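You operate a simulated robot arm through the tools that you are given. There is no shell and no other tool. Be economical: measure what you need, move in short steps, check, and stop when the job is done.

Carry out the task below with a simulated robot arm. There is one attempt and no reset: what you move stays moved.

TASK
Seal bag B-38 at the heat printed on it.
Fine: lay it on the sealer bed, slide its mouth to the stop and leave it there. Switch the sealer off after sealing.

It is judged by the outcome, as a careful person would: the job done as asked, and still so three seconds after it is handed in. It fails if anything else is knocked over, pushed out of place, dropped, spilled or broken. A push-on lid holds only when it is set on centred and level and pressed home; a screw cap is set on level and turned clockwise until tight.

THE ROBOT
A 7-joint arm with a two-finger parallel gripper on a trunk, on a base that drives. Base frame: it is fixed to the floor where the robot stands at the start and does not move with it; the origin is under the middle of the robot, x ahead of it, y to its left, z up. Lengths are in mm, angles in rad, forces in N, time in s.
Its first joint turns from -2.897 to 2.897 rad. Places, roughly: sealer bed [600, 900, 800]; sealer dial [600, 1100, 900]; sealer switch [700, 1100, 900]. Payload 3.43 kg.
The TCP is the grasp point between the finger pads, 34 mm short of the fingertips. In the tool frame z runs along the fingers and y along their closing line. Largest opening 128 mm; finger width 24, thickness 12; the body of the gripper, 48 by 130 mm, starts 96 mm behind the TCP.
Orientation is that of the tool frame in the base frame, as a unit quaternion [w, x, y, z]. With the fingers straight down and closing along the base's y, the tool's x points along the base's -x, its y along +y and its z along -z.

THE INTERFACE
- The arm moves only by the tool move_arm. Its argument "motion" is a list of rows, each a list of 7 numbers: the turn, a rotation vector about the tool's x, y, z in rad, then the shift along the tool's x, y, z in mm, then the opening, from 0 (shut) to 1 (fully open). In form: [[wx, wy, wz, x, y, z, hand], ...]. A call has 1 to 10 rows; each row is the pose to reach, as a shift and turn from the pose commanded when the call began, along the tool's axes at that moment. Each row takes 0.2 s and may step no farther than 50 mm and 0.15 rad from the row before; otherwise, or with a gripper value out of range, the whole call is refused. Where a pose cannot be reached the arm comes as near as it can. A force on the tool above 90 N (or 10 N above the force at the start of the call, whichever is more), or a blocked arm, ends the call early, and 0.2 s more pass. The fingers move at their own pace (about 153 mm/s each) and stop on an object; they squeeze with about 32 N. The grip force told is the motor's: it shows also when the fingers shut on nothing. Time passes only in rows, and 0.2 s behind the last, so rows that repeat a pose let the fingers close. The reply holds the time, the measured pose of the TCP, the force on the tool along the base axes, the opening and the grip force, in the units named above and with some noise, with the torque about the TCP (base axes, N m) and any sound that the robot's microphone picked up.
- Cameras (640 x 400 px; columns grow to the right, rows downward): "scene" is now at [190.2, 271.5, 1363.3]; the picture's right is [0.32, -0.95, -0.00], its down [-0.58, -0.19, -0.79] and it looks along [0.75, 0.26, -0.61] (base axes); focal length 214 px, centre (320, 200). "wrist" rides on the gripper at [76, -11, -160] in the tool frame; the picture's right is [0.15, 0.99, 0.00], its down [-0.88, 0.13, -0.46] and it looks along [-0.45, 0.07, 0.89] (tool axes); focal length 234 px, centre (320, 200). There is no depth. A picture from a camera that has moved, and an enlarged one, comes with that camera's place and axes in the base frame and with its lens.
- grab_frame(camera): a new picture of that camera. The clock stands still meanwhile.
- base_move(legs): drives the robot by 1 to 6 legs, each [ahead, turn to the left] in mm and rad, along the robot's own axes; the way and the turn of a leg run together, so that a leg with both is an arc; at most 1500 mm and 3.142 rad a leg. The arm and the cameras ride along, it lands a little off, and it stops where it bumps. It gives what a move gives.
- head_to(pan, tilt): turns the head with the scene camera to pan (to the left, within 2.094 rad either way) and tilt (down, from -0.506 to 1.204), counted from straight ahead of the robot. It gives what a move gives.
- enlarge(camera, box): a new picture of the part [left, top, right, bottom] of that camera's present view, enlarged. The clock stands still meanwhile.
- finish_job(): hands the job in; it is judged then, once.

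Work in short steps. Places have to be worked out from the pictures, the camera data and where the tool is seen: move nearer, look again, correct. Check each grasp and each placing, and mend what went wrong. You have 120 turns and 90 pictures in all, those below and enlarged ones among them. Open the gripper and draw the arm clear of the work before you hand the job in, unless the task says otherwise; then end with one line.

The tools are called after "Emit:" as name(argument=value, ...) on one line, values as JSON. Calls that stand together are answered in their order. move_arm: Moves the arm, as the interface text tells. Its arguments: {"type":"object","properties":{"motion":{"type":"array","items":{"type":"array","items":{"type":"number"}}}},"required":["motion"]} The other tools are called the same way: base_move (legs) drives the base; head_to (pan, tilt) turns the head that bears the scene camera; grab_frame (camera) takes a picture; enlarge (camera, box) takes an enlarged picture of a part of a camera's view; finish_job () hands the job in.

At the start:

```text
time: 0.0
ee_pos: [370.6, 327.8, 1227.7]
orientation: [-0.002, 0.0, 1.0, 0.001]
ft_force: [0.0, -0.2, -0.2]
ft_torque: [0.02, 0.03, -0.02]
gripper_width: 127.8
grasp_force: 0.2
robot x, y, heading: [1.9, 9.5, 0.004]
head pan, tilt: [0.33, 0.639]
```

scene: 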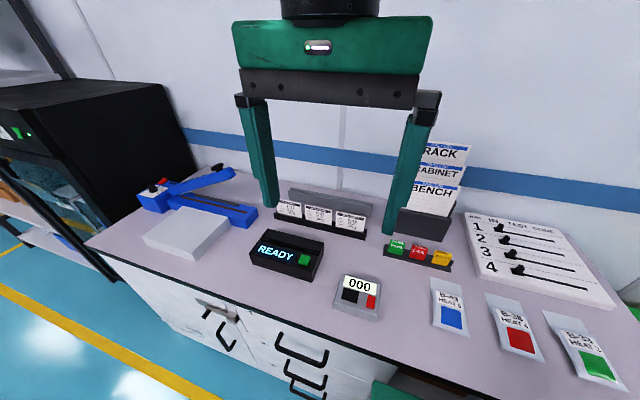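
wrist: 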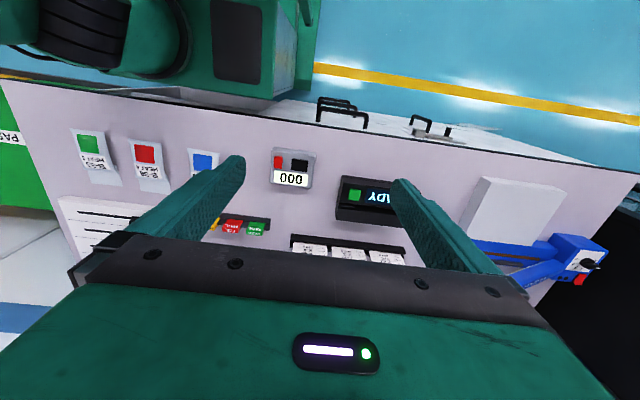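

The bags lie at the right of the bench; I need to read their labels, and look at the sealer too.

Emit:
enlarge(camera="scene", box=[420, 260, 640, 400])

Emit:
enlarge(camera="scene", box=[110, 150, 290, 265])

```text
2.86 times, centred on (530, 330) of scene
camera zoom: at [190.2, 271.5, 1363.3], right [0.32, -0.95, 0.0], down [-0.58, -0.19, -0.79], along [0.75, 0.26, -0.61], focal length 613 px, centre (-280, -171)
```

zoom: 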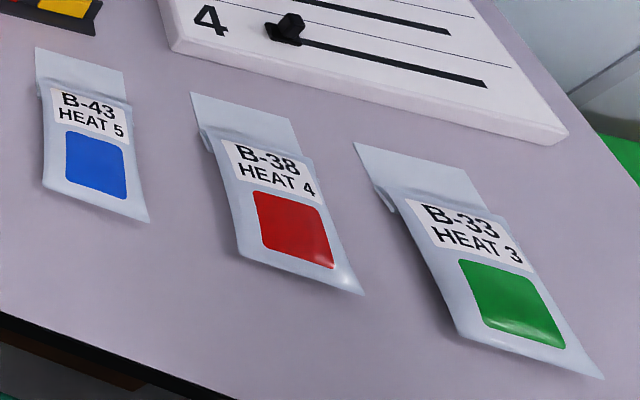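

```text
3.48 times, centred on (200, 208) of scene
camera zoom: at [190.2, 271.5, 1363.3], right [0.32, -0.95, 0.0], down [-0.58, -0.19, -0.79], along [0.75, 0.26, -0.61], focal length 746 px, centre (737, 174)
```

zoom: 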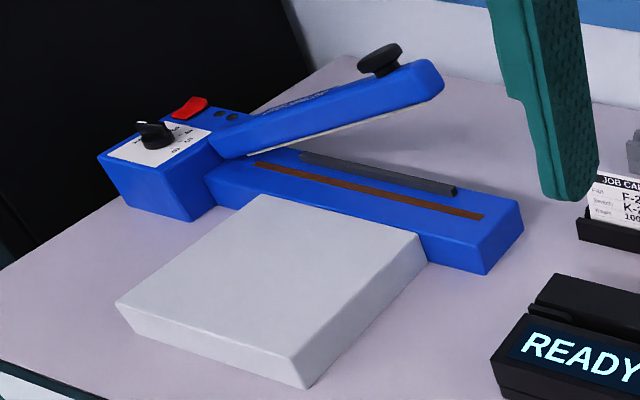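

B-38 is the middle bag, with a red patch and HEAT 4. I judge it to be near (567,-123). I'll move above it for a wrist view.

Emit:
move_arm(motion=[[0, 0, 0, -13, -45, 16, 1], [0, 0, 0, -26, -90, 32, 1], [0, 0, 0, -39, -135, 48, 1], [0, 0, 0, -52, -180, 64, 1], [0, 0, 0, -65, -225, 80, 1], [0, 0, 0, -78, -270, 96, 1], [0, 0, 0, -91, -315, 112, 1], [0, 0, 0, -104, -360, 128, 1], [0, 0, 0, -117, -405, 144, 1], [0, 0, 0, -130, -450, 160, 1]])

Emit:
grab_frame(camera="wrist")

```text
time: 2.2
ee_pos: [487.4, -126.6, 1069.0]
orientation: [0.005, 0.0, 1.0, 0.0]
ft_force: [0.3, 0.7, -0.3]
ft_torque: [0.03, -0.03, 0.01]
gripper_width: 127.9
grasp_force: 0.1
robot x, y, heading: [-4.4, 9.3, 0.005]
head pan, tilt: [0.33, 0.639]
```

```text
85 pictures are left
camera wrist: at [410.1, -137.9, 1228.9], right [-0.14, 0.99, 0.0], down [0.88, 0.13, 0.46], along [0.46, 0.07, -0.89], focal length 234 px, centre (320, 200)
```

wrist: 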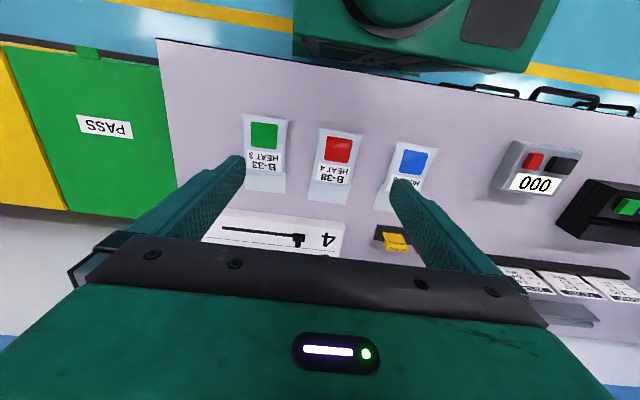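

The bag centre works out at about (550,-92), with the surface near z 800. I'll move above it, lower down, with the opening reduced to about 105 mm to clear its neighbours.

Emit:
move_arm(motion=[[0, 0, 0, -16, 9, 32, 0.85], [0, 0, 0, -32, 18, 64, 0.85], [0, 0, 0, -48, 27, 96, 0.85], [0, 0, 0, -63, 35, 120, 0.85]])

Emit:
grab_frame(camera="wrist")

Emit:
head_to(pan=-0.2, tilt=0.8)

Emit:
grab_frame(camera="scene")

```text
time: 3.2
ee_pos: [551.4, -87.0, 952.4]
orientation: [0.005, 0.002, 1.0, 0.001]
ft_force: [-0.1, -0.7, 0.2]
ft_torque: [-0.04, -0.06, -0.02]
gripper_width: 108.5
grasp_force: 0.0
robot x, y, heading: [-0.8, 11.1, -0.0]
head pan, tilt: [0.33, 0.639]
```

```text
84 pictures are left
camera wrist: at [474.0, -98.9, 1112.0], right [-0.15, 0.99, 0.0], down [0.88, 0.13, 0.46], along [0.46, 0.07, -0.89], focal length 234 px, centre (320, 200)
```

wrist: 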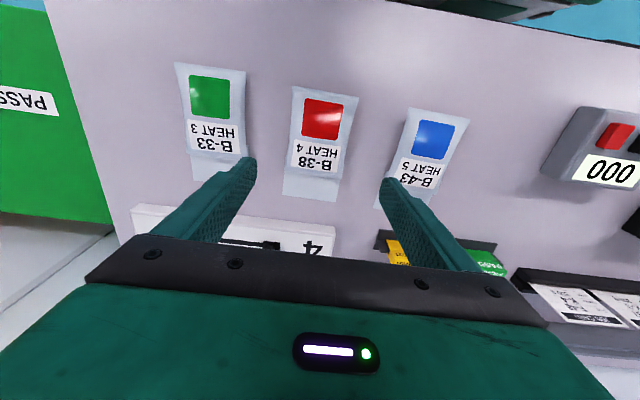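

```text
time: 4.2
ee_pos: [552.4, -89.8, 951.9]
orientation: [0.004, 0.001, 1.0, 0.001]
ft_force: [-1.0, 0.7, -0.6]
ft_torque: [0.02, -0.02, 0.01]
gripper_width: 109.0
grasp_force: 0.1
robot x, y, heading: [-1.0, 5.7, 0.004]
head pan, tilt: [-0.201, 0.799]
```

```text
83 pictures are left
camera scene: at [186.7, 227.1, 1349.9], right [-0.2, -0.98, 0.0], down [-0.71, 0.14, -0.69], along [0.67, -0.14, -0.73], focal length 214 px, centre (320, 200)
```

scene: 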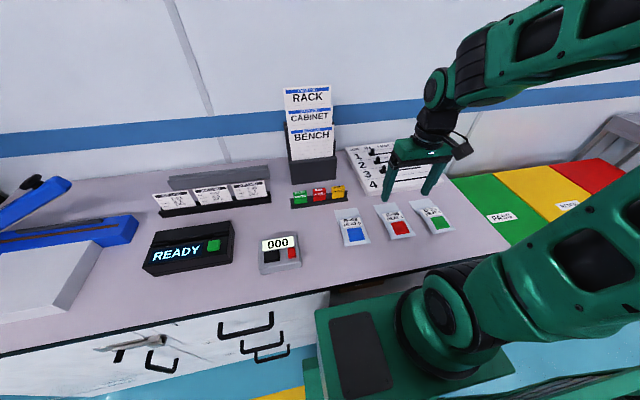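

Two views agree: the bag spans x 488–632 at y about -89, the bench is at z 800, and the bag is about 80 mm wide. I'll go straight down until the fingertips are about 4 mm above the bench.

Emit:
move_arm(motion=[[0, 0, 0, 1, 0, 35, 0.85], [0, 0, 0, 3, 0, 70, 0.85], [0, 0, 0, 4, 0, 95, 0.85], [0, 0, 0, 4, 0, 113, 0.85]])

Emit:
grab_frame(camera="wrist")

Emit:
enlarge(camera="scene", box=[310, 150, 480, 260])

```text
time: 5.2
ee_pos: [551.5, -89.0, 838.7]
orientation: [0.005, 0.0, 1.0, 0.001]
ft_force: [0.3, -0.2, 0.2]
ft_torque: [0.01, -0.04, -0.02]
gripper_width: 108.6
grasp_force: 0.0
robot x, y, heading: [2.7, 7.8, -0.001]
head pan, tilt: [-0.201, 0.799]
```

```text
82 pictures are left
camera wrist: at [474.8, -99.6, 999.0], right [-0.14, 0.99, 0.0], down [0.88, 0.13, 0.46], along [0.46, 0.07, -0.89], focal length 234 px, centre (320, 200)
```

wrist: 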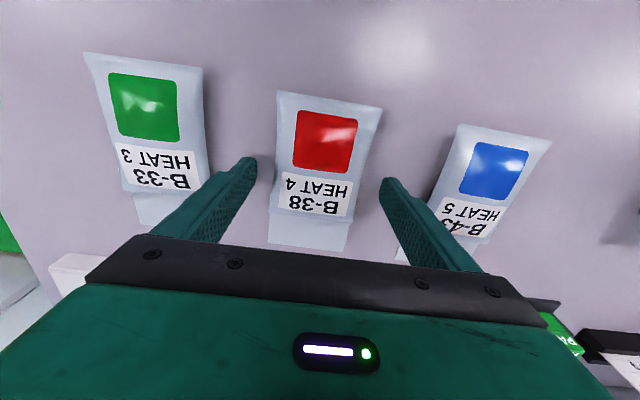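

```text
3.64 times, centred on (395, 205) of scene
camera zoom: at [186.4, 227.1, 1349.9], right [-0.2, -0.98, 0.0], down [-0.71, 0.14, -0.69], along [0.67, -0.14, -0.73], focal length 780 px, centre (47, 182)
```

zoom: 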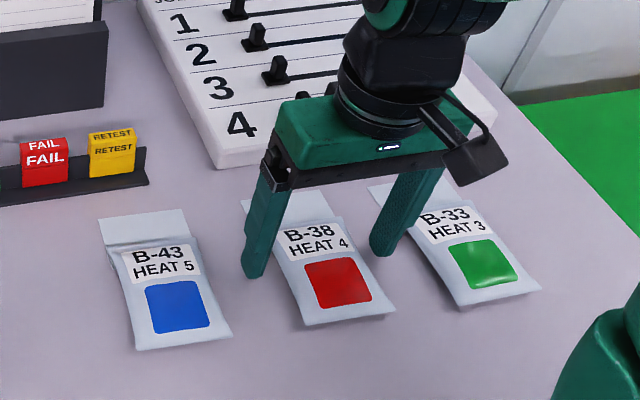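

The fingers straddle the bag cleanly. I'll lower 2 mm and close.

Emit:
move_arm(motion=[[0, 0, 0, 2, 0, 2, 0.85], [0, 0, 0, 2, 0, 2, 0.7], [0, 0, 0, 2, 0, 2, 0.55], [0, 0, 0, 2, 0, 2, 0.4], [0, 0, 0, 2, 0, 2, 0.3], [0, 0, 0, 2, 0, 2, 0.3]])

Emit:
grab_frame(camera="wrist")

```text
time: 6.5
ee_pos: [553.4, -88.2, 839.7]
orientation: [0.003, 0.001, 1.0, 0.0]
ft_force: [0.4, 0.3, -0.1]
ft_torque: [0.02, -0.02, -0.03]
gripper_width: 78.7
grasp_force: 32.4
out of reach, approached as far as the arm can: row 1, 2, 3, 4, 5, 6
robot x, y, heading: [0.2, 11.0, -0.0]
head pan, tilt: [-0.201, 0.799]
```

```text
80 pictures are left
camera wrist: at [475.2, -99.7, 999.2], right [-0.14, 0.99, 0.0], down [0.88, 0.13, 0.46], along [0.46, 0.07, -0.89], focal length 234 px, centre (320, 200)
```

wrist: 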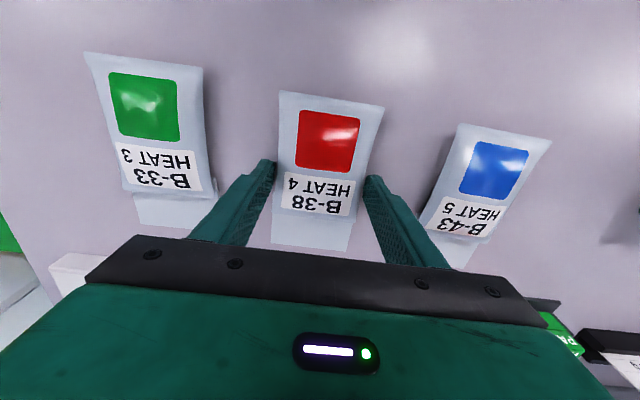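

It is gripped at 78.7 mm width. I'll lift and check.

Emit:
move_arm(motion=[[0, 0, 0, 0, 0, -15, 0.3], [0, 0, 0, 0, 0, -40, 0.3], [0, 0, 0, 0, 0, -80, 0.3], [0, 0, 0, 0, 0, -120, 0.3]])

Emit:
grab_frame(camera="wrist")

Emit:
enlarge(camera="scene", box=[310, 120, 480, 260])

```text
time: 7.5
ee_pos: [550.8, -87.5, 962.0]
orientation: [0.005, 0.0, 1.0, 0.001]
ft_force: [-0.2, 0.1, 0.1]
ft_torque: [0.03, 0.04, -0.02]
gripper_width: 79.1
grasp_force: 32.0
robot x, y, heading: [1.6, 10.6, -0.0]
head pan, tilt: [-0.201, 0.799]
```

```text
79 pictures are left
camera wrist: at [473.7, -98.0, 1121.3], right [-0.14, 0.99, 0.0], down [0.88, 0.13, 0.46], along [0.46, 0.07, -0.89], focal length 234 px, centre (320, 200)
```

wrist: 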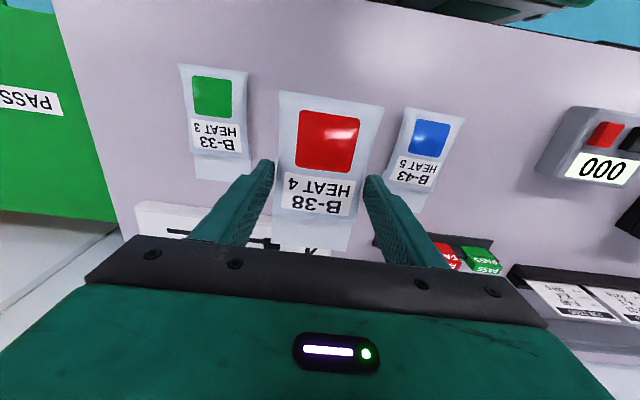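

```text
2.86 times, centred on (395, 190) of scene
camera zoom: at [187.1, 227.0, 1349.8], right [-0.2, -0.98, 0.0], down [-0.71, 0.14, -0.69], along [0.67, -0.14, -0.73], focal length 613 px, centre (106, 229)
```

zoom: 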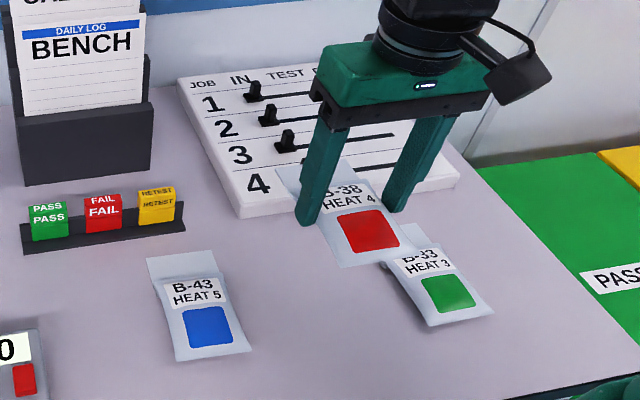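

B-38 is held firmly and level. I'll raise it well clear and look at the left side before driving.

Emit:
move_arm(motion=[[0, 0, 0, 0, 0, -45, 0.3], [0, 0, 0, 0, 0, -90, 0.3], [0, 0, 0, 0, 0, -135, 0.3], [0, 0, 0, 0, 0, -180, 0.3], [0, 0, 0, 0, 0, -200, 0.3]])

Emit:
head_to(pan=1.1, tilt=0.6)

Emit:
grab_frame(camera="scene")

```text
time: 8.8
ee_pos: [548.1, -88.2, 1159.6]
orientation: [0.005, 0.001, 1.0, 0.001]
ft_force: [-0.4, 0.8, -1.3]
ft_torque: [0.02, 0.01, 0.0]
gripper_width: 78.9
grasp_force: 31.7
robot x, y, heading: [-1.2, 9.7, 0.001]
head pan, tilt: [-0.201, 0.799]
```

```text
time: 10.2
ee_pos: [548.1, -86.3, 1159.4]
orientation: [0.005, 0.001, 1.0, 0.002]
ft_force: [0.6, -0.5, -0.7]
ft_torque: [-0.02, -0.03, -0.01]
gripper_width: 79.2
grasp_force: 32.3
robot x, y, heading: [0.7, 11.0, -0.005]
head pan, tilt: [1.1, 0.6]
```

```text
77 pictures are left
camera scene: at [148.0, 321.8, 1367.3], right [0.89, -0.45, -0.01], down [-0.27, -0.5, -0.82], along [0.37, 0.73, -0.57], focal length 214 px, centre (320, 200)
```

scene: 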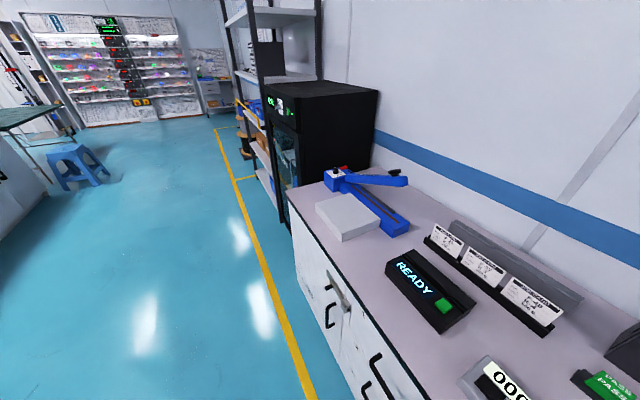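

The aisle is clear and the cabinet is flush with the bench. I'll back off 150 mm, turn left, drive 790 mm, turn back and come forward.

Emit:
base_move(legs=[[-150, 0], [0, 1.571], [790, 0], [0, -1.571], [150, 0]])

Emit:
head_to(pan=0.25, tilt=0.75)

Emit:
grab_frame(camera="scene")

Emit:
grab_frame(camera="wrist")

```text
time: 25.0
ee_pos: [561.3, 693.9, 1160.3]
orientation: [0.007, 0.0, 1.0, 0.0]
ft_force: [1.1, -0.3, -0.8]
ft_torque: [0.02, 0.08, 0.02]
gripper_width: 78.6
grasp_force: 31.8
robot x, y, heading: [15.4, 800.8, -0.006]
head pan, tilt: [1.1, 0.6]
```

```text
time: 26.2
ee_pos: [560.8, 693.3, 1160.0]
orientation: [0.006, -0.001, 1.0, 0.001]
ft_force: [0.2, -0.6, 0.1]
ft_torque: [-0.02, 0.03, 0.0]
gripper_width: 78.8
grasp_force: 32.4
robot x, y, heading: [12.6, 799.9, -0.004]
head pan, tilt: [0.25, 0.75]
```

```text
76 pictures are left
camera scene: at [183.6, 1055.5, 1356.3], right [0.24, -0.97, 0.0], down [-0.66, -0.17, -0.73], along [0.71, 0.18, -0.68], focal length 214 px, centre (320, 200)
```

scene: 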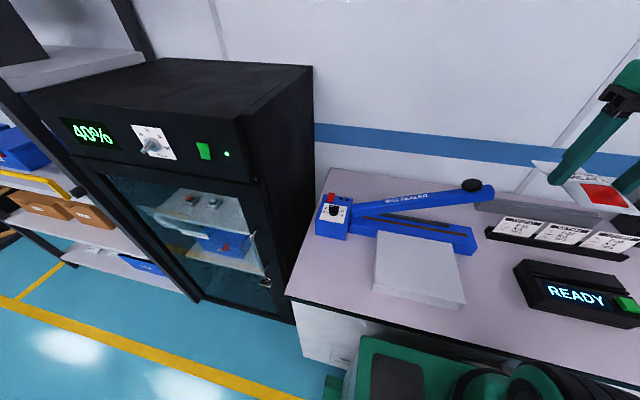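

```text
75 pictures are left
camera wrist: at [483.9, 682.3, 1318.9], right [-0.15, 0.99, 0.0], down [0.88, 0.13, 0.46], along [0.46, 0.07, -0.89], focal length 234 px, centre (320, 200)
```

wrist: 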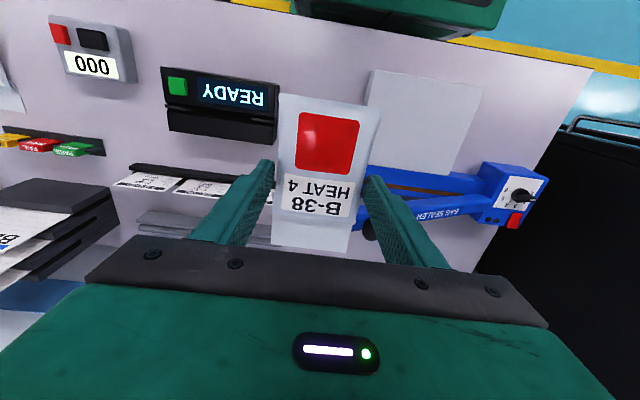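

Emit:
enlarge(camera="scene", box=[300, 160, 490, 310])

Emit:
enlarge(camera="wrist", box=[350, 60, 560, 250])

```text
2.67 times, centred on (395, 235) of scene
camera zoom: at [183.6, 1055.5, 1356.3], right [0.24, -0.97, 0.0], down [-0.66, -0.17, -0.73], along [0.71, 0.18, -0.68], focal length 572 px, centre (120, 107)
```

zoom: 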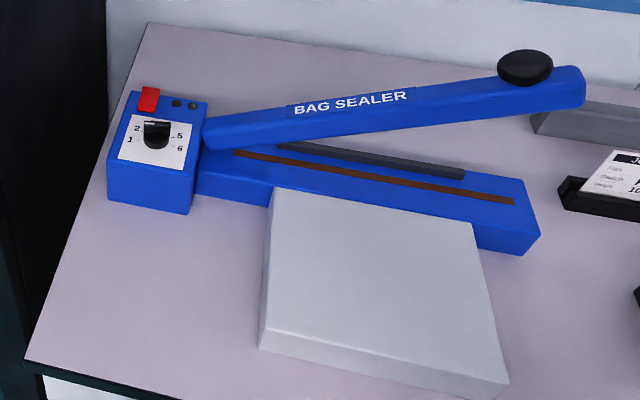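

```text
2.11 times, centred on (455, 155) of wrist
camera zoom: at [483.9, 682.3, 1318.9], right [-0.15, 0.99, 0.0], down [0.88, 0.13, 0.46], along [0.46, 0.07, -0.89], focal length 493 px, centre (36, 295)
```

zoom: 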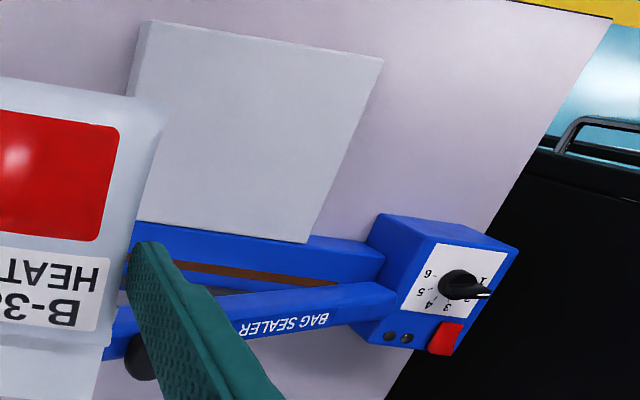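

Worked out: bed top z≈842, x 460–630, y 776–985; sealing strip x≈675; stop face x≈695; open lever over x≈660–700. I'll go over the bed with the mouth short of the lever and descend partway.

Emit:
move_arm(motion=[[0, 0, 0, 0, 47, 0, 0.3], [0, 0, 0, 0, 94, 0, 0.3], [0, 0, 0, 0, 141, 0, 0.3], [0, 0, 0, 0, 187, 0, 0.3], [0, 0, 0, 0, 187, 45, 0.3], [0, 0, 0, 0, 187, 90, 0.3], [0, 0, 0, 0, 187, 135, 0.3], [0, 0, 0, 0, 187, 180, 0.3], [0, 0, 0, 0, 187, 220, 0.3]])

Emit:
grab_frame(camera="wrist")

Emit:
enlarge(camera="scene", box=[300, 130, 500, 310])

```text
time: 28.2
ee_pos: [561.6, 881.8, 940.2]
orientation: [0.006, 0.0, 1.0, 0.002]
ft_force: [-0.1, -0.5, 0.0]
ft_torque: [-0.03, -0.04, -0.02]
gripper_width: 79.0
grasp_force: 31.7
robot x, y, heading: [12.2, 800.3, -0.005]
head pan, tilt: [0.25, 0.75]
```

```text
72 pictures are left
camera wrist: at [484.8, 871.1, 1099.6], right [-0.15, 0.99, 0.0], down [0.88, 0.13, 0.47], along [0.46, 0.07, -0.88], focal length 234 px, centre (320, 200)
```

wrist: 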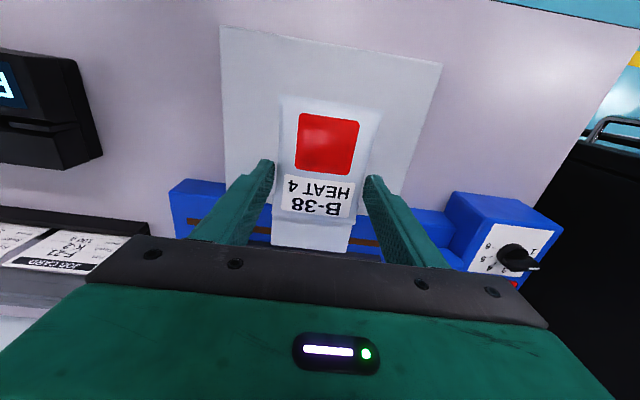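

```text
2.22 times, centred on (400, 220) of scene
camera zoom: at [181.9, 1055.5, 1356.6], right [0.24, -0.97, 0.0], down [-0.66, -0.17, -0.73], along [0.71, 0.18, -0.68], focal length 477 px, centre (142, 156)
```

zoom: 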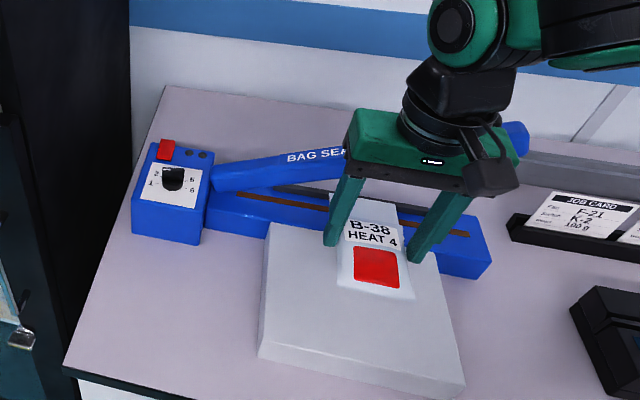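

Aligned with the bed. I'll descend to just above it, then step gently to contact.

Emit:
move_arm(motion=[[0, 0, 0, 0, 0, 25, 0.3], [0, 0, 0, 0, 0, 45, 0.3], [0, 0, 0, 0, 0, 52, 0.3], [0, 0, 0, 0, 0, 54, 0.3]])

Emit:
move_arm(motion=[[0, 0, 0, 0, 0, 1.5, 0.3], [0, 0, 0, 0, 0, 3, 0.3]])

Emit:
enlarge(camera="scene", box=[340, 180, 480, 300])

```text
time: 29.2
ee_pos: [563.7, 880.6, 887.4]
orientation: [0.005, 0.0, 1.0, 0.0]
ft_force: [0.0, 0.6, -0.6]
ft_torque: [-0.03, 0.01, 0.01]
gripper_width: 78.8
grasp_force: 32.1
robot x, y, heading: [17.9, 798.8, -0.009]
head pan, tilt: [0.25, 0.75]
```

```text
time: 29.8
ee_pos: [563.3, 881.2, 885.3]
orientation: [0.006, 0.001, 1.0, 0.0]
ft_force: [-2.5, -2.6, 24.3]
ft_torque: [-0.3, 0.71, 0.05]
gripper_width: 78.9
grasp_force: 31.8
robot x, y, heading: [17.2, 800.7, -0.005]
head pan, tilt: [0.25, 0.75]
```

```text
3.33 times, centred on (410, 240) of scene
camera zoom: at [181.3, 1055.4, 1356.7], right [0.24, -0.97, 0.0], down [-0.66, -0.17, -0.73], along [0.71, 0.18, -0.68], focal length 715 px, centre (20, 67)
```

zoom: 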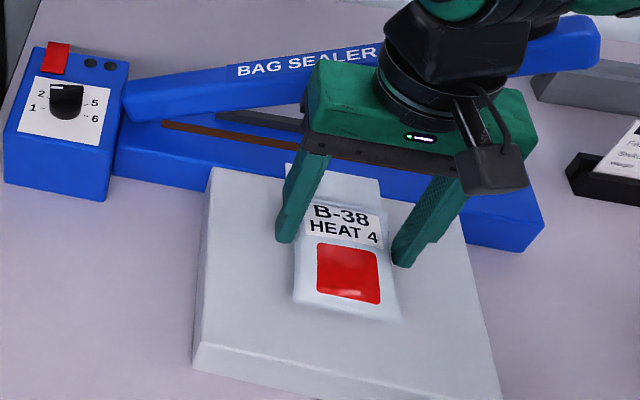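

Contact at TCP z≈885. I'll ease up 1.5 mm and slide 44 mm towards the stop, checking before the last few mm.

Emit:
move_arm(motion=[[0, 0, 0, 0, 0, -1.5, 0.3], [0, 0, 0, -11, 0, -1.5, 0.3], [0, 0, 0, -22, 0, -1.5, 0.3], [0, 0, 0, -33, 0, -1.5, 0.3], [0, 0, 0, -44, 0, -1.5, 0.3]])

Emit:
enlarge(camera="scene", box=[340, 180, 480, 300])

Emit:
grab_frame(camera="wrist")

```text
time: 31.0
ee_pos: [607.7, 882.4, 885.3]
orientation: [0.003, -0.002, 1.0, 0.0]
ft_force: [-17.5, 2.1, 3.6]
ft_torque: [0.13, 0.36, -0.17]
gripper_width: 78.6
grasp_force: 31.8
robot x, y, heading: [14.4, 800.8, -0.006]
head pan, tilt: [0.25, 0.75]
```

```text
3.33 times, centred on (410, 240) of scene
camera zoom: at [181.4, 1055.6, 1356.6], right [0.24, -0.97, 0.0], down [-0.66, -0.17, -0.73], along [0.71, 0.18, -0.68], focal length 715 px, centre (20, 67)
```

zoom: 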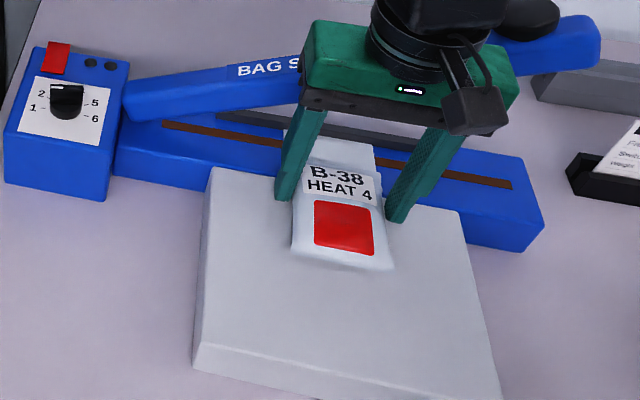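

```text
68 pictures are left
camera wrist: at [529.9, 870.5, 1045.0], right [-0.15, 0.99, 0.0], down [0.88, 0.13, 0.46], along [0.46, 0.07, -0.89], focal length 234 px, centre (320, 200)
```

wrist: 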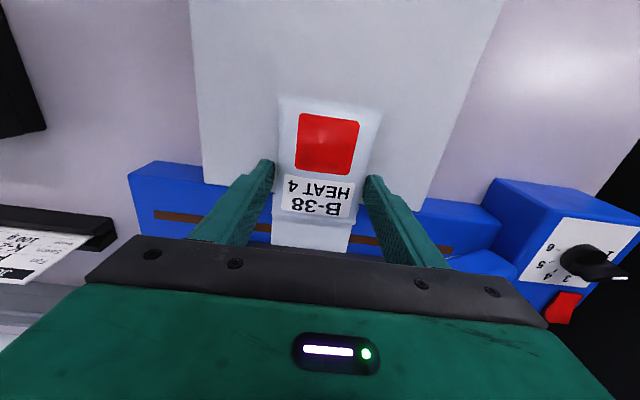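

There is a -17.5 N reaction along x, so the mouth may be touching the stop. I'll look closer.

Emit:
enlarge(camera="scene", box=[380, 190, 450, 235])

Emit:
enlarge(camera="wrist", box=[240, 170, 400, 270])

```text
8.89 times, centred on (415, 212) of scene
camera zoom: at [181.4, 1055.6, 1356.6], right [0.24, -0.97, 0.0], down [-0.66, -0.17, -0.73], along [0.71, 0.18, -0.68], focal length 1906 px, centre (-524, 89)
```

zoom: 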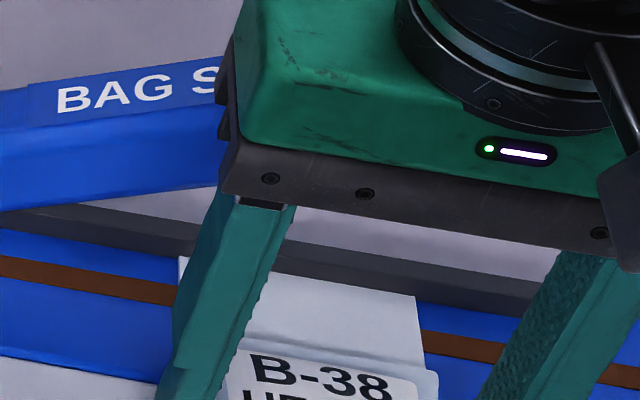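

```text
4.00 times, centred on (320, 220) of wrist
camera zoom: at [529.9, 870.5, 1045.0], right [-0.15, 0.99, 0.0], down [0.88, 0.13, 0.46], along [0.46, 0.07, -0.89], focal length 937 px, centre (320, 120)
```

zoom: 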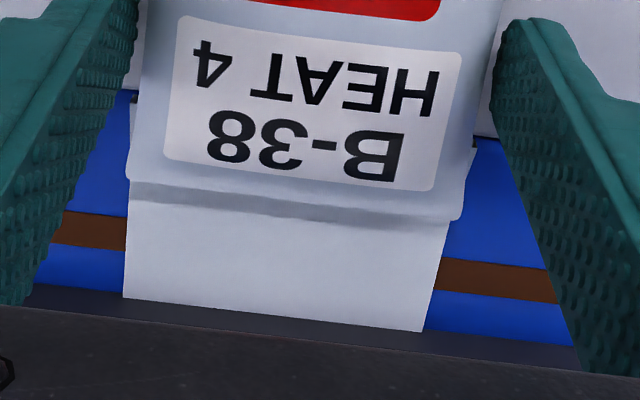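

Both views show the mouth abutting the stop. I'll release, draw back with the fingers open around the bag, then go up.

Emit:
move_arm(motion=[[0, 0, 0, 0, 0, 0, 0.7], [0, 0, 0, 0, 0, 0, 0.85], [0, 0, 0, 0, 0, 0, 0.85], [0, 0, 0, 0, 0, -2, 0.85], [0, 0, 0, 15, 0, -20, 0.85], [0, 0, 0, 35, 0, -50, 0.85], [0, 0, 0, 45, 0, -95, 0.85], [0, 0, 0, 45, 0, -140, 0.85]])

Emit:
enlarge(camera="wrist", box=[180, 80, 600, 280])

Emit:
enlarge(camera="scene", box=[300, 160, 490, 310])

```text
time: 32.8
ee_pos: [561.7, 882.7, 1022.7]
orientation: [0.004, 0.0, 1.0, 0.0]
ft_force: [0.3, 0.4, -0.8]
ft_torque: [-0.01, 0.01, 0.0]
gripper_width: 108.9
grasp_force: 0.1
robot x, y, heading: [13.9, 798.6, -0.007]
head pan, tilt: [0.25, 0.75]
```

```text
1.52 times, centred on (390, 180) of wrist
camera zoom: at [484.5, 870.8, 1181.7], right [-0.15, 0.99, 0.0], down [0.88, 0.13, 0.46], along [0.46, 0.07, -0.89], focal length 357 px, centre (213, 230)
```

zoom: 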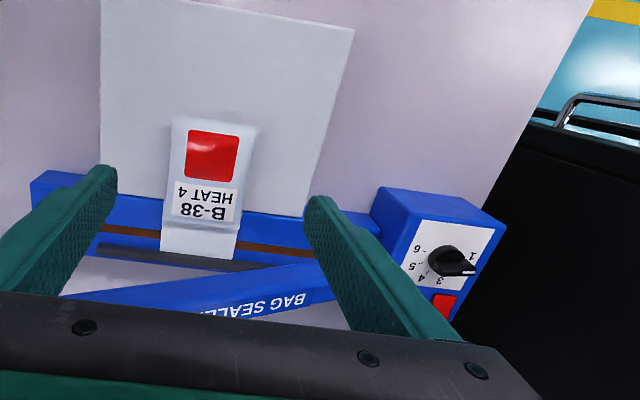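

```text
2.67 times, centred on (395, 235) of scene
camera zoom: at [182.6, 1055.6, 1356.5], right [0.24, -0.97, 0.0], down [-0.66, -0.17, -0.73], along [0.71, 0.18, -0.68], focal length 572 px, centre (120, 107)
```

zoom: 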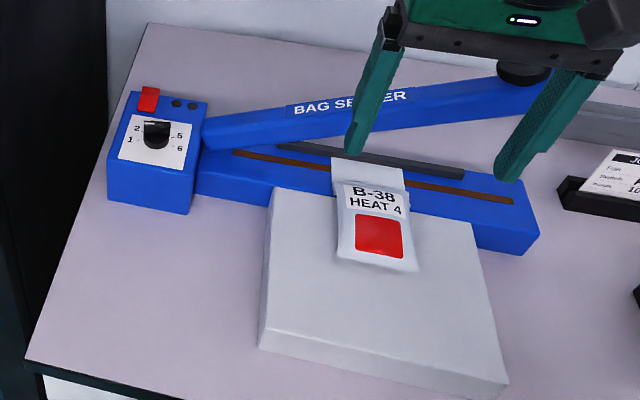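

The bag lies squarely on the strip against the stop. The dial is near (632,1123,895), so I'll move over the control box for a close view.

Emit:
move_arm(motion=[[0, 0, 0, 0, 45, 0, 0.85], [0, 0, 0, 0, 90, 0, 0.85], [0, 0, 0, 0, 135, 0, 0.85], [0, 0, 0, 0, 180, 0, 0.85], [0, 0, 0, 0, 225, 0, 0.85], [0, 0, 0, 0, 238, 0, 0.85]])

Emit:
grab_frame(camera="wrist")

Emit:
enlarge(camera="wrist", box=[240, 130, 400, 240])

Emit:
enlarge(camera="scene", box=[305, 175, 395, 235])

```text
time: 34.2
ee_pos: [561.6, 1120.9, 1024.9]
orientation: [0.005, 0.001, 1.0, 0.0]
ft_force: [-0.8, -0.3, 0.7]
ft_torque: [0.02, -0.02, 0.02]
gripper_width: 108.8
grasp_force: 0.0
robot x, y, heading: [10.0, 805.1, -0.005]
head pan, tilt: [0.25, 0.75]
```

```text
63 pictures are left
camera wrist: at [484.2, 1110.9, 1184.5], right [-0.15, 0.99, 0.0], down [0.88, 0.13, 0.46], along [0.46, 0.07, -0.89], focal length 234 px, centre (320, 200)
```

wrist: 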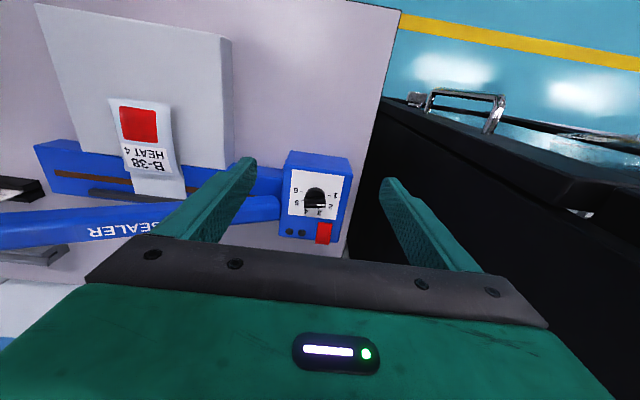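

```text
3.64 times, centred on (320, 185) of wrist
camera zoom: at [484.2, 1110.9, 1184.5], right [-0.15, 0.99, 0.0], down [0.88, 0.13, 0.46], along [0.46, 0.07, -0.89], focal length 852 px, centre (320, 254)
```

zoom: 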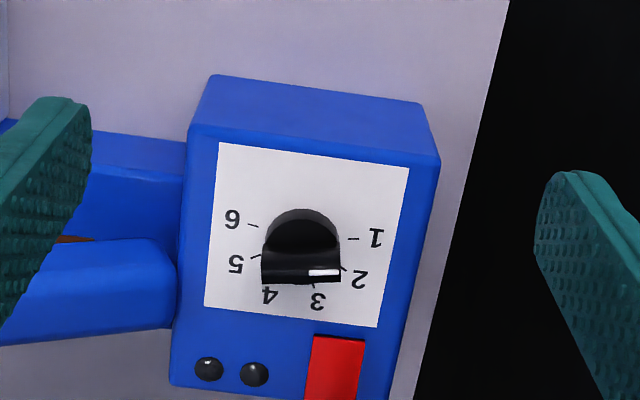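

```text
6.67 times, centred on (350, 205) of scene
camera zoom: at [182.3, 1055.5, 1356.5], right [0.24, -0.97, 0.0], down [-0.66, -0.17, -0.73], along [0.71, 0.18, -0.68], focal length 1430 px, centre (120, 167)
```

zoom: 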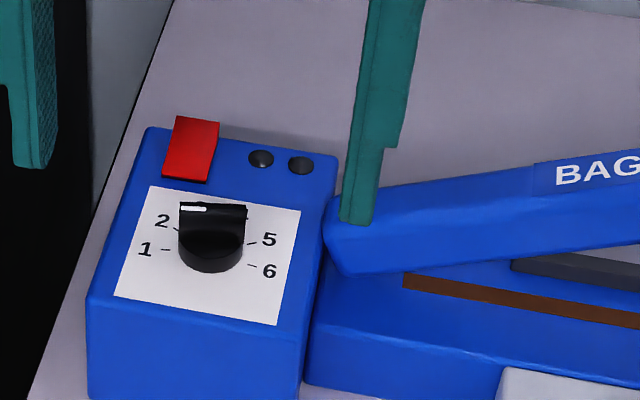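

The white mark sits at the +y end of the grip bar, near "1", and 4 is clockwise round the +x side. I'll turn the gripper −90° so it can pinch the bar across x, while moving above the dial.

Emit:
move_arm(motion=[[0, 0, -0.149, -7, 0, 0, 0.85], [0, 0, -0.298, -14, 0, 0, 0.85], [0, 0, -0.447, -21, 0, 0, 0.8], [0, 0, -0.596, -28, 0, 0, 0.7], [0, 0, -0.745, -35, 0, 0, 0.6], [0, 0, -0.894, -42, 0, 0, 0.5], [0, 0, -1.043, -49, 0, 0, 0.5], [0, 0, -1.192, -56, 0, 0, 0.5], [0, 0, -1.341, -63, 0, 0, 0.5], [0, 0, -1.49, -70, 0, 0, 0.5]])

Emit:
move_arm(motion=[[0, 0, -0.081, 0, 0, 20, 0.5], [0, 0, -0.081, 0, 0, 40, 0.5]])

Emit:
grab_frame(camera="wrist")

Emit:
enlarge(camera="scene", box=[305, 145, 405, 235])

```text
time: 36.4
ee_pos: [630.7, 1119.6, 1025.8]
orientation: [0.005, -0.679, 0.735, -0.005]
ft_force: [0.3, 0.1, -0.2]
ft_torque: [0.01, 0.0, -0.01]
gripper_width: 64.0
grasp_force: 0.1
robot x, y, heading: [10.1, 803.9, -0.002]
head pan, tilt: [0.25, 0.75]
```

```text
time: 37.0
ee_pos: [630.6, 1117.8, 986.1]
orientation: [-0.004, 0.707, -0.707, 0.003]
ft_force: [-0.3, 0.1, 0.1]
ft_torque: [-0.01, -0.01, -0.01]
gripper_width: 63.9
grasp_force: 0.0
robot x, y, heading: [11.7, 798.1, -0.01]
head pan, tilt: [0.25, 0.75]
```

```text
60 pictures are left
camera wrist: at [640.3, 1041.6, 1146.8], right [-0.99, -0.15, -0.01], down [-0.14, 0.88, 0.46], along [-0.06, 0.45, -0.89], focal length 234 px, centre (320, 200)
```

wrist: 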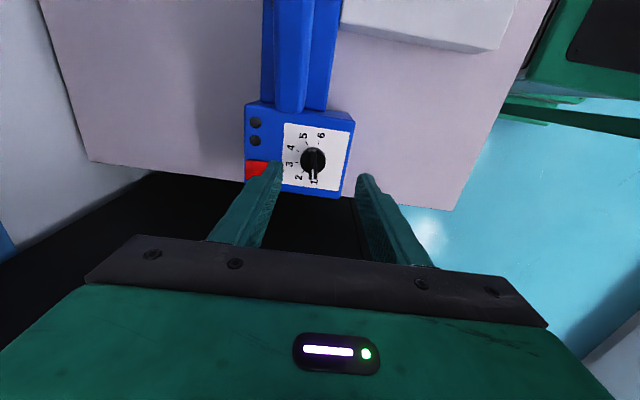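

```text
4.44 times, centred on (355, 190) of scene
camera zoom: at [182.4, 1055.6, 1356.5], right [0.24, -0.97, 0.0], down [-0.66, -0.17, -0.73], along [0.71, 0.18, -0.68], focal length 953 px, centre (164, 244)
```

zoom: 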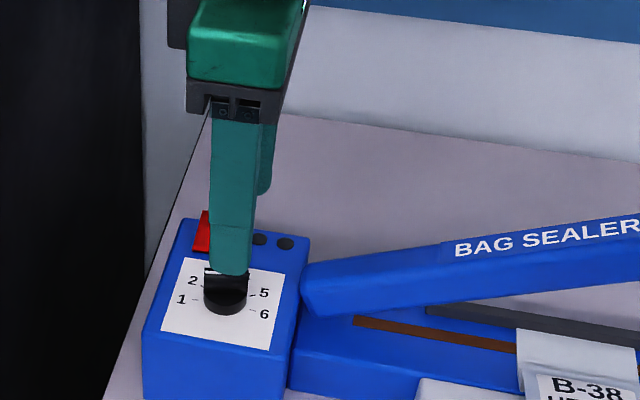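

Emit:
enlarge(camera="wrist", box=[235, 95, 375, 215])

```text
3.33 times, centred on (305, 155) of wrist
camera zoom: at [640.3, 1041.6, 1146.8], right [-0.99, -0.15, -0.01], down [-0.14, 0.88, 0.46], along [-0.06, 0.45, -0.89], focal length 781 px, centre (370, 350)
```

zoom: 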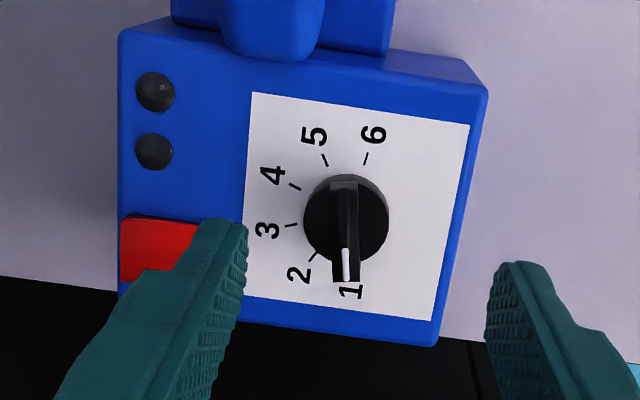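

The dial clearly points to 1 (about −10° from +y), with 40° per step, so 4 needs +120°. The knob centre is about (638,1124). I'll align with the bar and come lower for another look.

Emit:
move_arm(motion=[[0, 0, -0.1, -4, -4, 5, 0.4], [0, 0, -0.175, -6.5, -7.4, 15, 0.3], [0, 0, -0.175, -6.5, -7.4, 28, 0.3], [0, 0, -0.175, -6.5, -7.4, 38, 0.3]])

Emit:
enlarge(camera="wrist", box=[220, 80, 420, 220])

Emit:
enlarge(camera="scene", box=[315, 165, 385, 225])

```text
time: 38.0
ee_pos: [638.6, 1125.6, 949.3]
orientation: [-0.004, 0.766, -0.643, 0.004]
ft_force: [-0.3, 0.4, -0.1]
ft_torque: [0.02, 0.0, -0.02]
gripper_width: 37.9
grasp_force: 0.0
robot x, y, heading: [13.0, 800.0, -0.003]
head pan, tilt: [0.25, 0.75]
```

```text
2.86 times, centred on (320, 150) of wrist
camera zoom: at [661.1, 1053.0, 1108.6], right [-0.95, -0.32, -0.01], down [-0.29, 0.84, 0.45], along [-0.13, 0.43, -0.89], focal length 669 px, centre (320, 343)
```

zoom: 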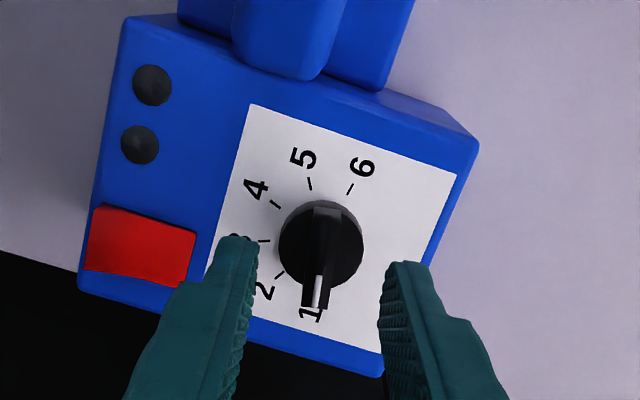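

```text
6.67 times, centred on (350, 195) of scene
camera zoom: at [182.4, 1055.6, 1356.5], right [0.24, -0.97, 0.0], down [-0.66, -0.17, -0.73], along [0.71, 0.18, -0.68], focal length 1430 px, centre (120, 233)
```

zoom: 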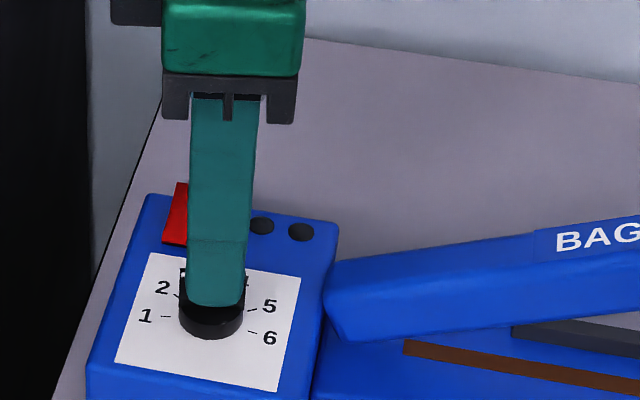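

Aligned over the bar. I'll descend so the tips straddle it just above the disc.

Emit:
move_arm(motion=[[0, 0, 0, 0, 0, 8, 0.3], [0, 0, 0, 0, 0, 16, 0.3], [0, 0, 0, 0, 0, 20, 0.3], [0, 0, 0, 0, 0, 22, 0.3]])

Emit:
enlarge(camera="wrist", box=[220, 80, 420, 220])

Emit:
enlarge(camera="scene", box=[330, 185, 370, 225])

```text
time: 39.0
ee_pos: [640.2, 1125.4, 925.6]
orientation: [-0.003, 0.766, -0.643, 0.003]
ft_force: [0.7, 0.1, 0.3]
ft_torque: [0.02, -0.02, -0.04]
gripper_width: 38.5
grasp_force: 0.1
robot x, y, heading: [15.5, 800.5, -0.004]
head pan, tilt: [0.25, 0.75]
```

```text
2.86 times, centred on (320, 150) of wrist
camera zoom: at [662.0, 1052.2, 1086.3], right [-0.95, -0.32, -0.01], down [-0.29, 0.84, 0.45], along [-0.14, 0.43, -0.89], focal length 669 px, centre (320, 343)
```

zoom: 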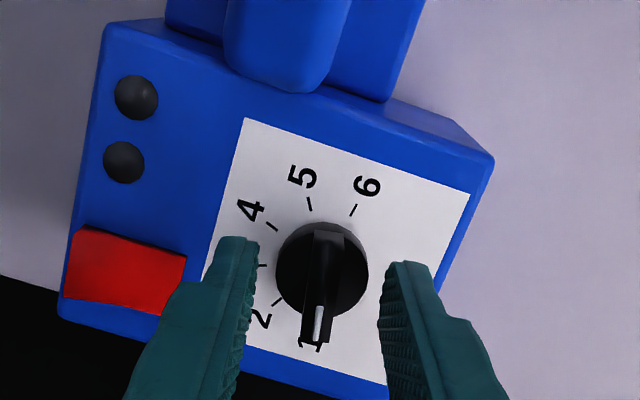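

```text
10.00 times, centred on (350, 205) of scene
camera zoom: at [182.4, 1055.6, 1356.5], right [0.24, -0.97, 0.0], down [-0.66, -0.17, -0.73], along [0.71, 0.18, -0.68], focal length 2145 px, centre (20, 150)
```

zoom: 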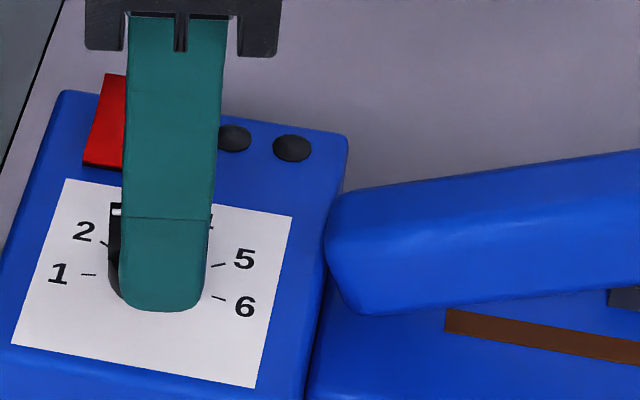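

Centred on the bar. I'll close and check the width.

Emit:
move_arm(motion=[[0, 0, 0, 0, 0, 0, 0.2], [0, 0, 0, 0, 0, 0, 0.1], [0, 0, 0, 0, 0, 0, 0], [0, 0, 0, 0, 0, 0, 0]])

Emit:
enlarge(camera="wrist", box=[220, 80, 420, 220])

```text
time: 40.0
ee_pos: [638.2, 1125.3, 926.8]
orientation: [-0.003, 0.766, -0.643, 0.003]
ft_force: [-7.2, -2.2, 0.3]
ft_torque: [-0.32, 0.54, 0.03]
gripper_width: 8.8
grasp_force: 42.8
robot x, y, heading: [15.8, 798.5, -0.004]
head pan, tilt: [0.25, 0.75]
```

```text
2.86 times, centred on (320, 150) of wrist
camera zoom: at [661.5, 1052.3, 1086.3], right [-0.95, -0.32, -0.01], down [-0.29, 0.84, 0.45], along [-0.14, 0.43, -0.89], focal length 669 px, centre (320, 343)
```

zoom: 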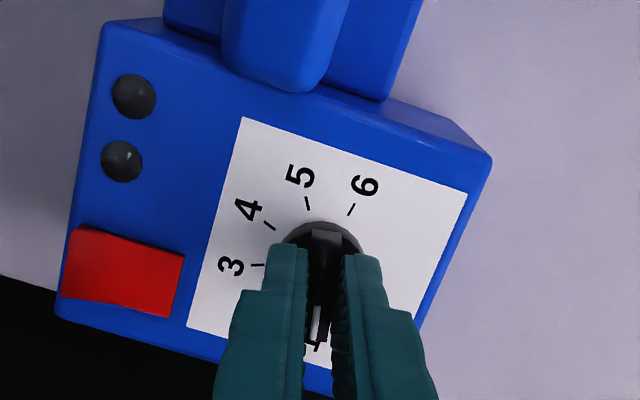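

Gripped on the bar (8.8 mm). I'll turn the first 60° towards 4, easing out the small side force.

Emit:
move_arm(motion=[[0, 0, 0, 0, 1.2, 0, 0], [0, 0, 0.14, 0, 1.2, 0, 0], [0, 0, 0.28, 0, 1.2, 0, 0], [0, 0, 0.42, 0, 1.2, 0, 0], [0, 0, 0.56, 0, 1.2, 0, 0], [0, 0, 0.7, 0, 1.2, 0, 0], [0, 0, 0.84, 0, 1.2, 0, 0], [0, 0, 0.98, 0, 1.2, 0, 0], [0, 0, 1.047, 0, 1.2, 0, 0]])

Emit:
enlarge(camera="wrist", box=[220, 80, 420, 220])

```text
time: 42.0
ee_pos: [637.6, 1125.8, 925.6]
orientation: [0.006, -0.342, 0.94, -0.001]
ft_force: [-16.7, -5.2, 3.5]
ft_torque: [0.86, -0.35, -0.01]
gripper_width: 8.9
grasp_force: 42.4
robot x, y, heading: [15.2, 804.4, -0.005]
head pan, tilt: [0.25, 0.75]
```

```text
2.86 times, centred on (320, 150) of wrist
camera zoom: at [585.3, 1067.9, 1085.5], right [-0.75, 0.66, -0.01], down [0.59, 0.67, 0.46], along [0.31, 0.34, -0.89], focal length 669 px, centre (320, 343)
```

zoom: 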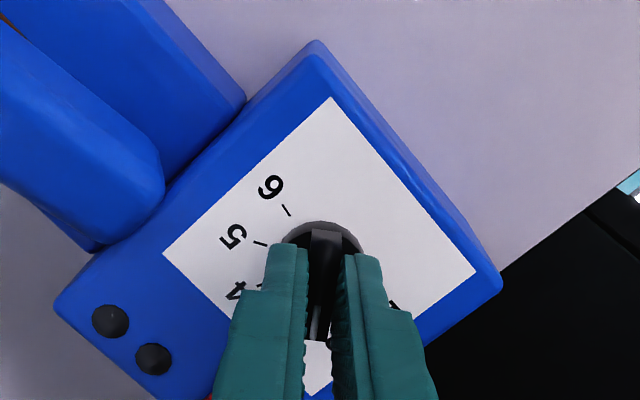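

The knob follows the gripper. I'll turn the remaining 60°, relieving the side load by about 2 mm.

Emit:
move_arm(motion=[[0, 0, 0.0, 1.8, 0.9, 0, 0], [0, 0, 0.14, 1.8, 0.9, 0, 0], [0, 0, 0.28, 1.8, 0.9, 0, 0], [0, 0, 0.42, 1.8, 0.9, 0, 0], [0, 0, 0.56, 1.8, 0.9, 0, 0], [0, 0, 0.7, 1.8, 0.9, 0, 0], [0, 0, 0.84, 1.8, 0.9, 0, 0], [0, 0, 0.98, 1.8, 0.9, 0, 0], [0, 0, 1.047, 1.8, 0.9, 0, 0]])

Emit:
enlarge(camera="wrist", box=[220, 80, 420, 220])

Emit:
enlarge(camera="scene", box=[315, 165, 385, 225])

```text
time: 44.0
ee_pos: [638.6, 1125.3, 925.1]
orientation: [0.006, 0.174, 0.985, 0.003]
ft_force: [11.1, 25.7, -0.4]
ft_torque: [0.3, -0.85, 0.0]
gripper_width: 8.8
grasp_force: 42.6
robot x, y, heading: [16.0, 797.7, -0.006]
head pan, tilt: [0.25, 0.75]
```

```text
2.86 times, centred on (320, 150) of wrist
camera zoom: at [560.5, 1141.4, 1085.2], right [0.2, 0.98, 0.0], down [0.87, -0.18, 0.47], along [0.46, -0.09, -0.89], focal length 669 px, centre (320, 343)
```

zoom: 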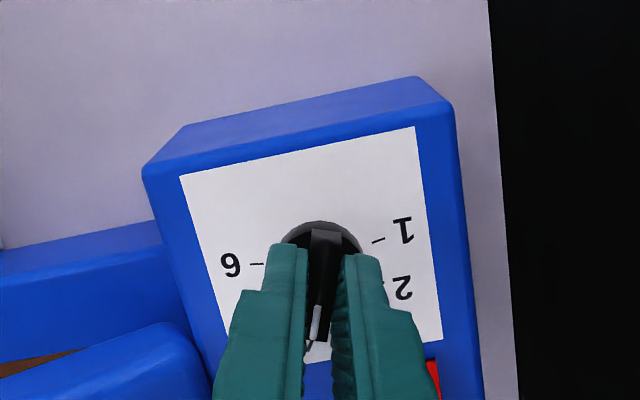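

```text
6.67 times, centred on (350, 195) of scene
camera zoom: at [182.8, 1056.6, 1356.2], right [0.24, -0.97, 0.0], down [-0.66, -0.17, -0.73], along [0.71, 0.18, -0.68], focal length 1430 px, centre (120, 233)
```

zoom: 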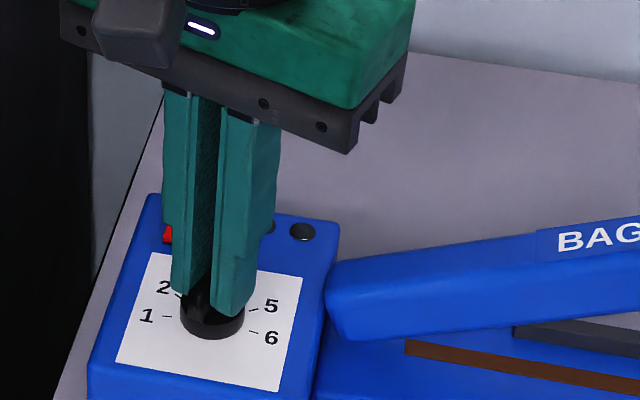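

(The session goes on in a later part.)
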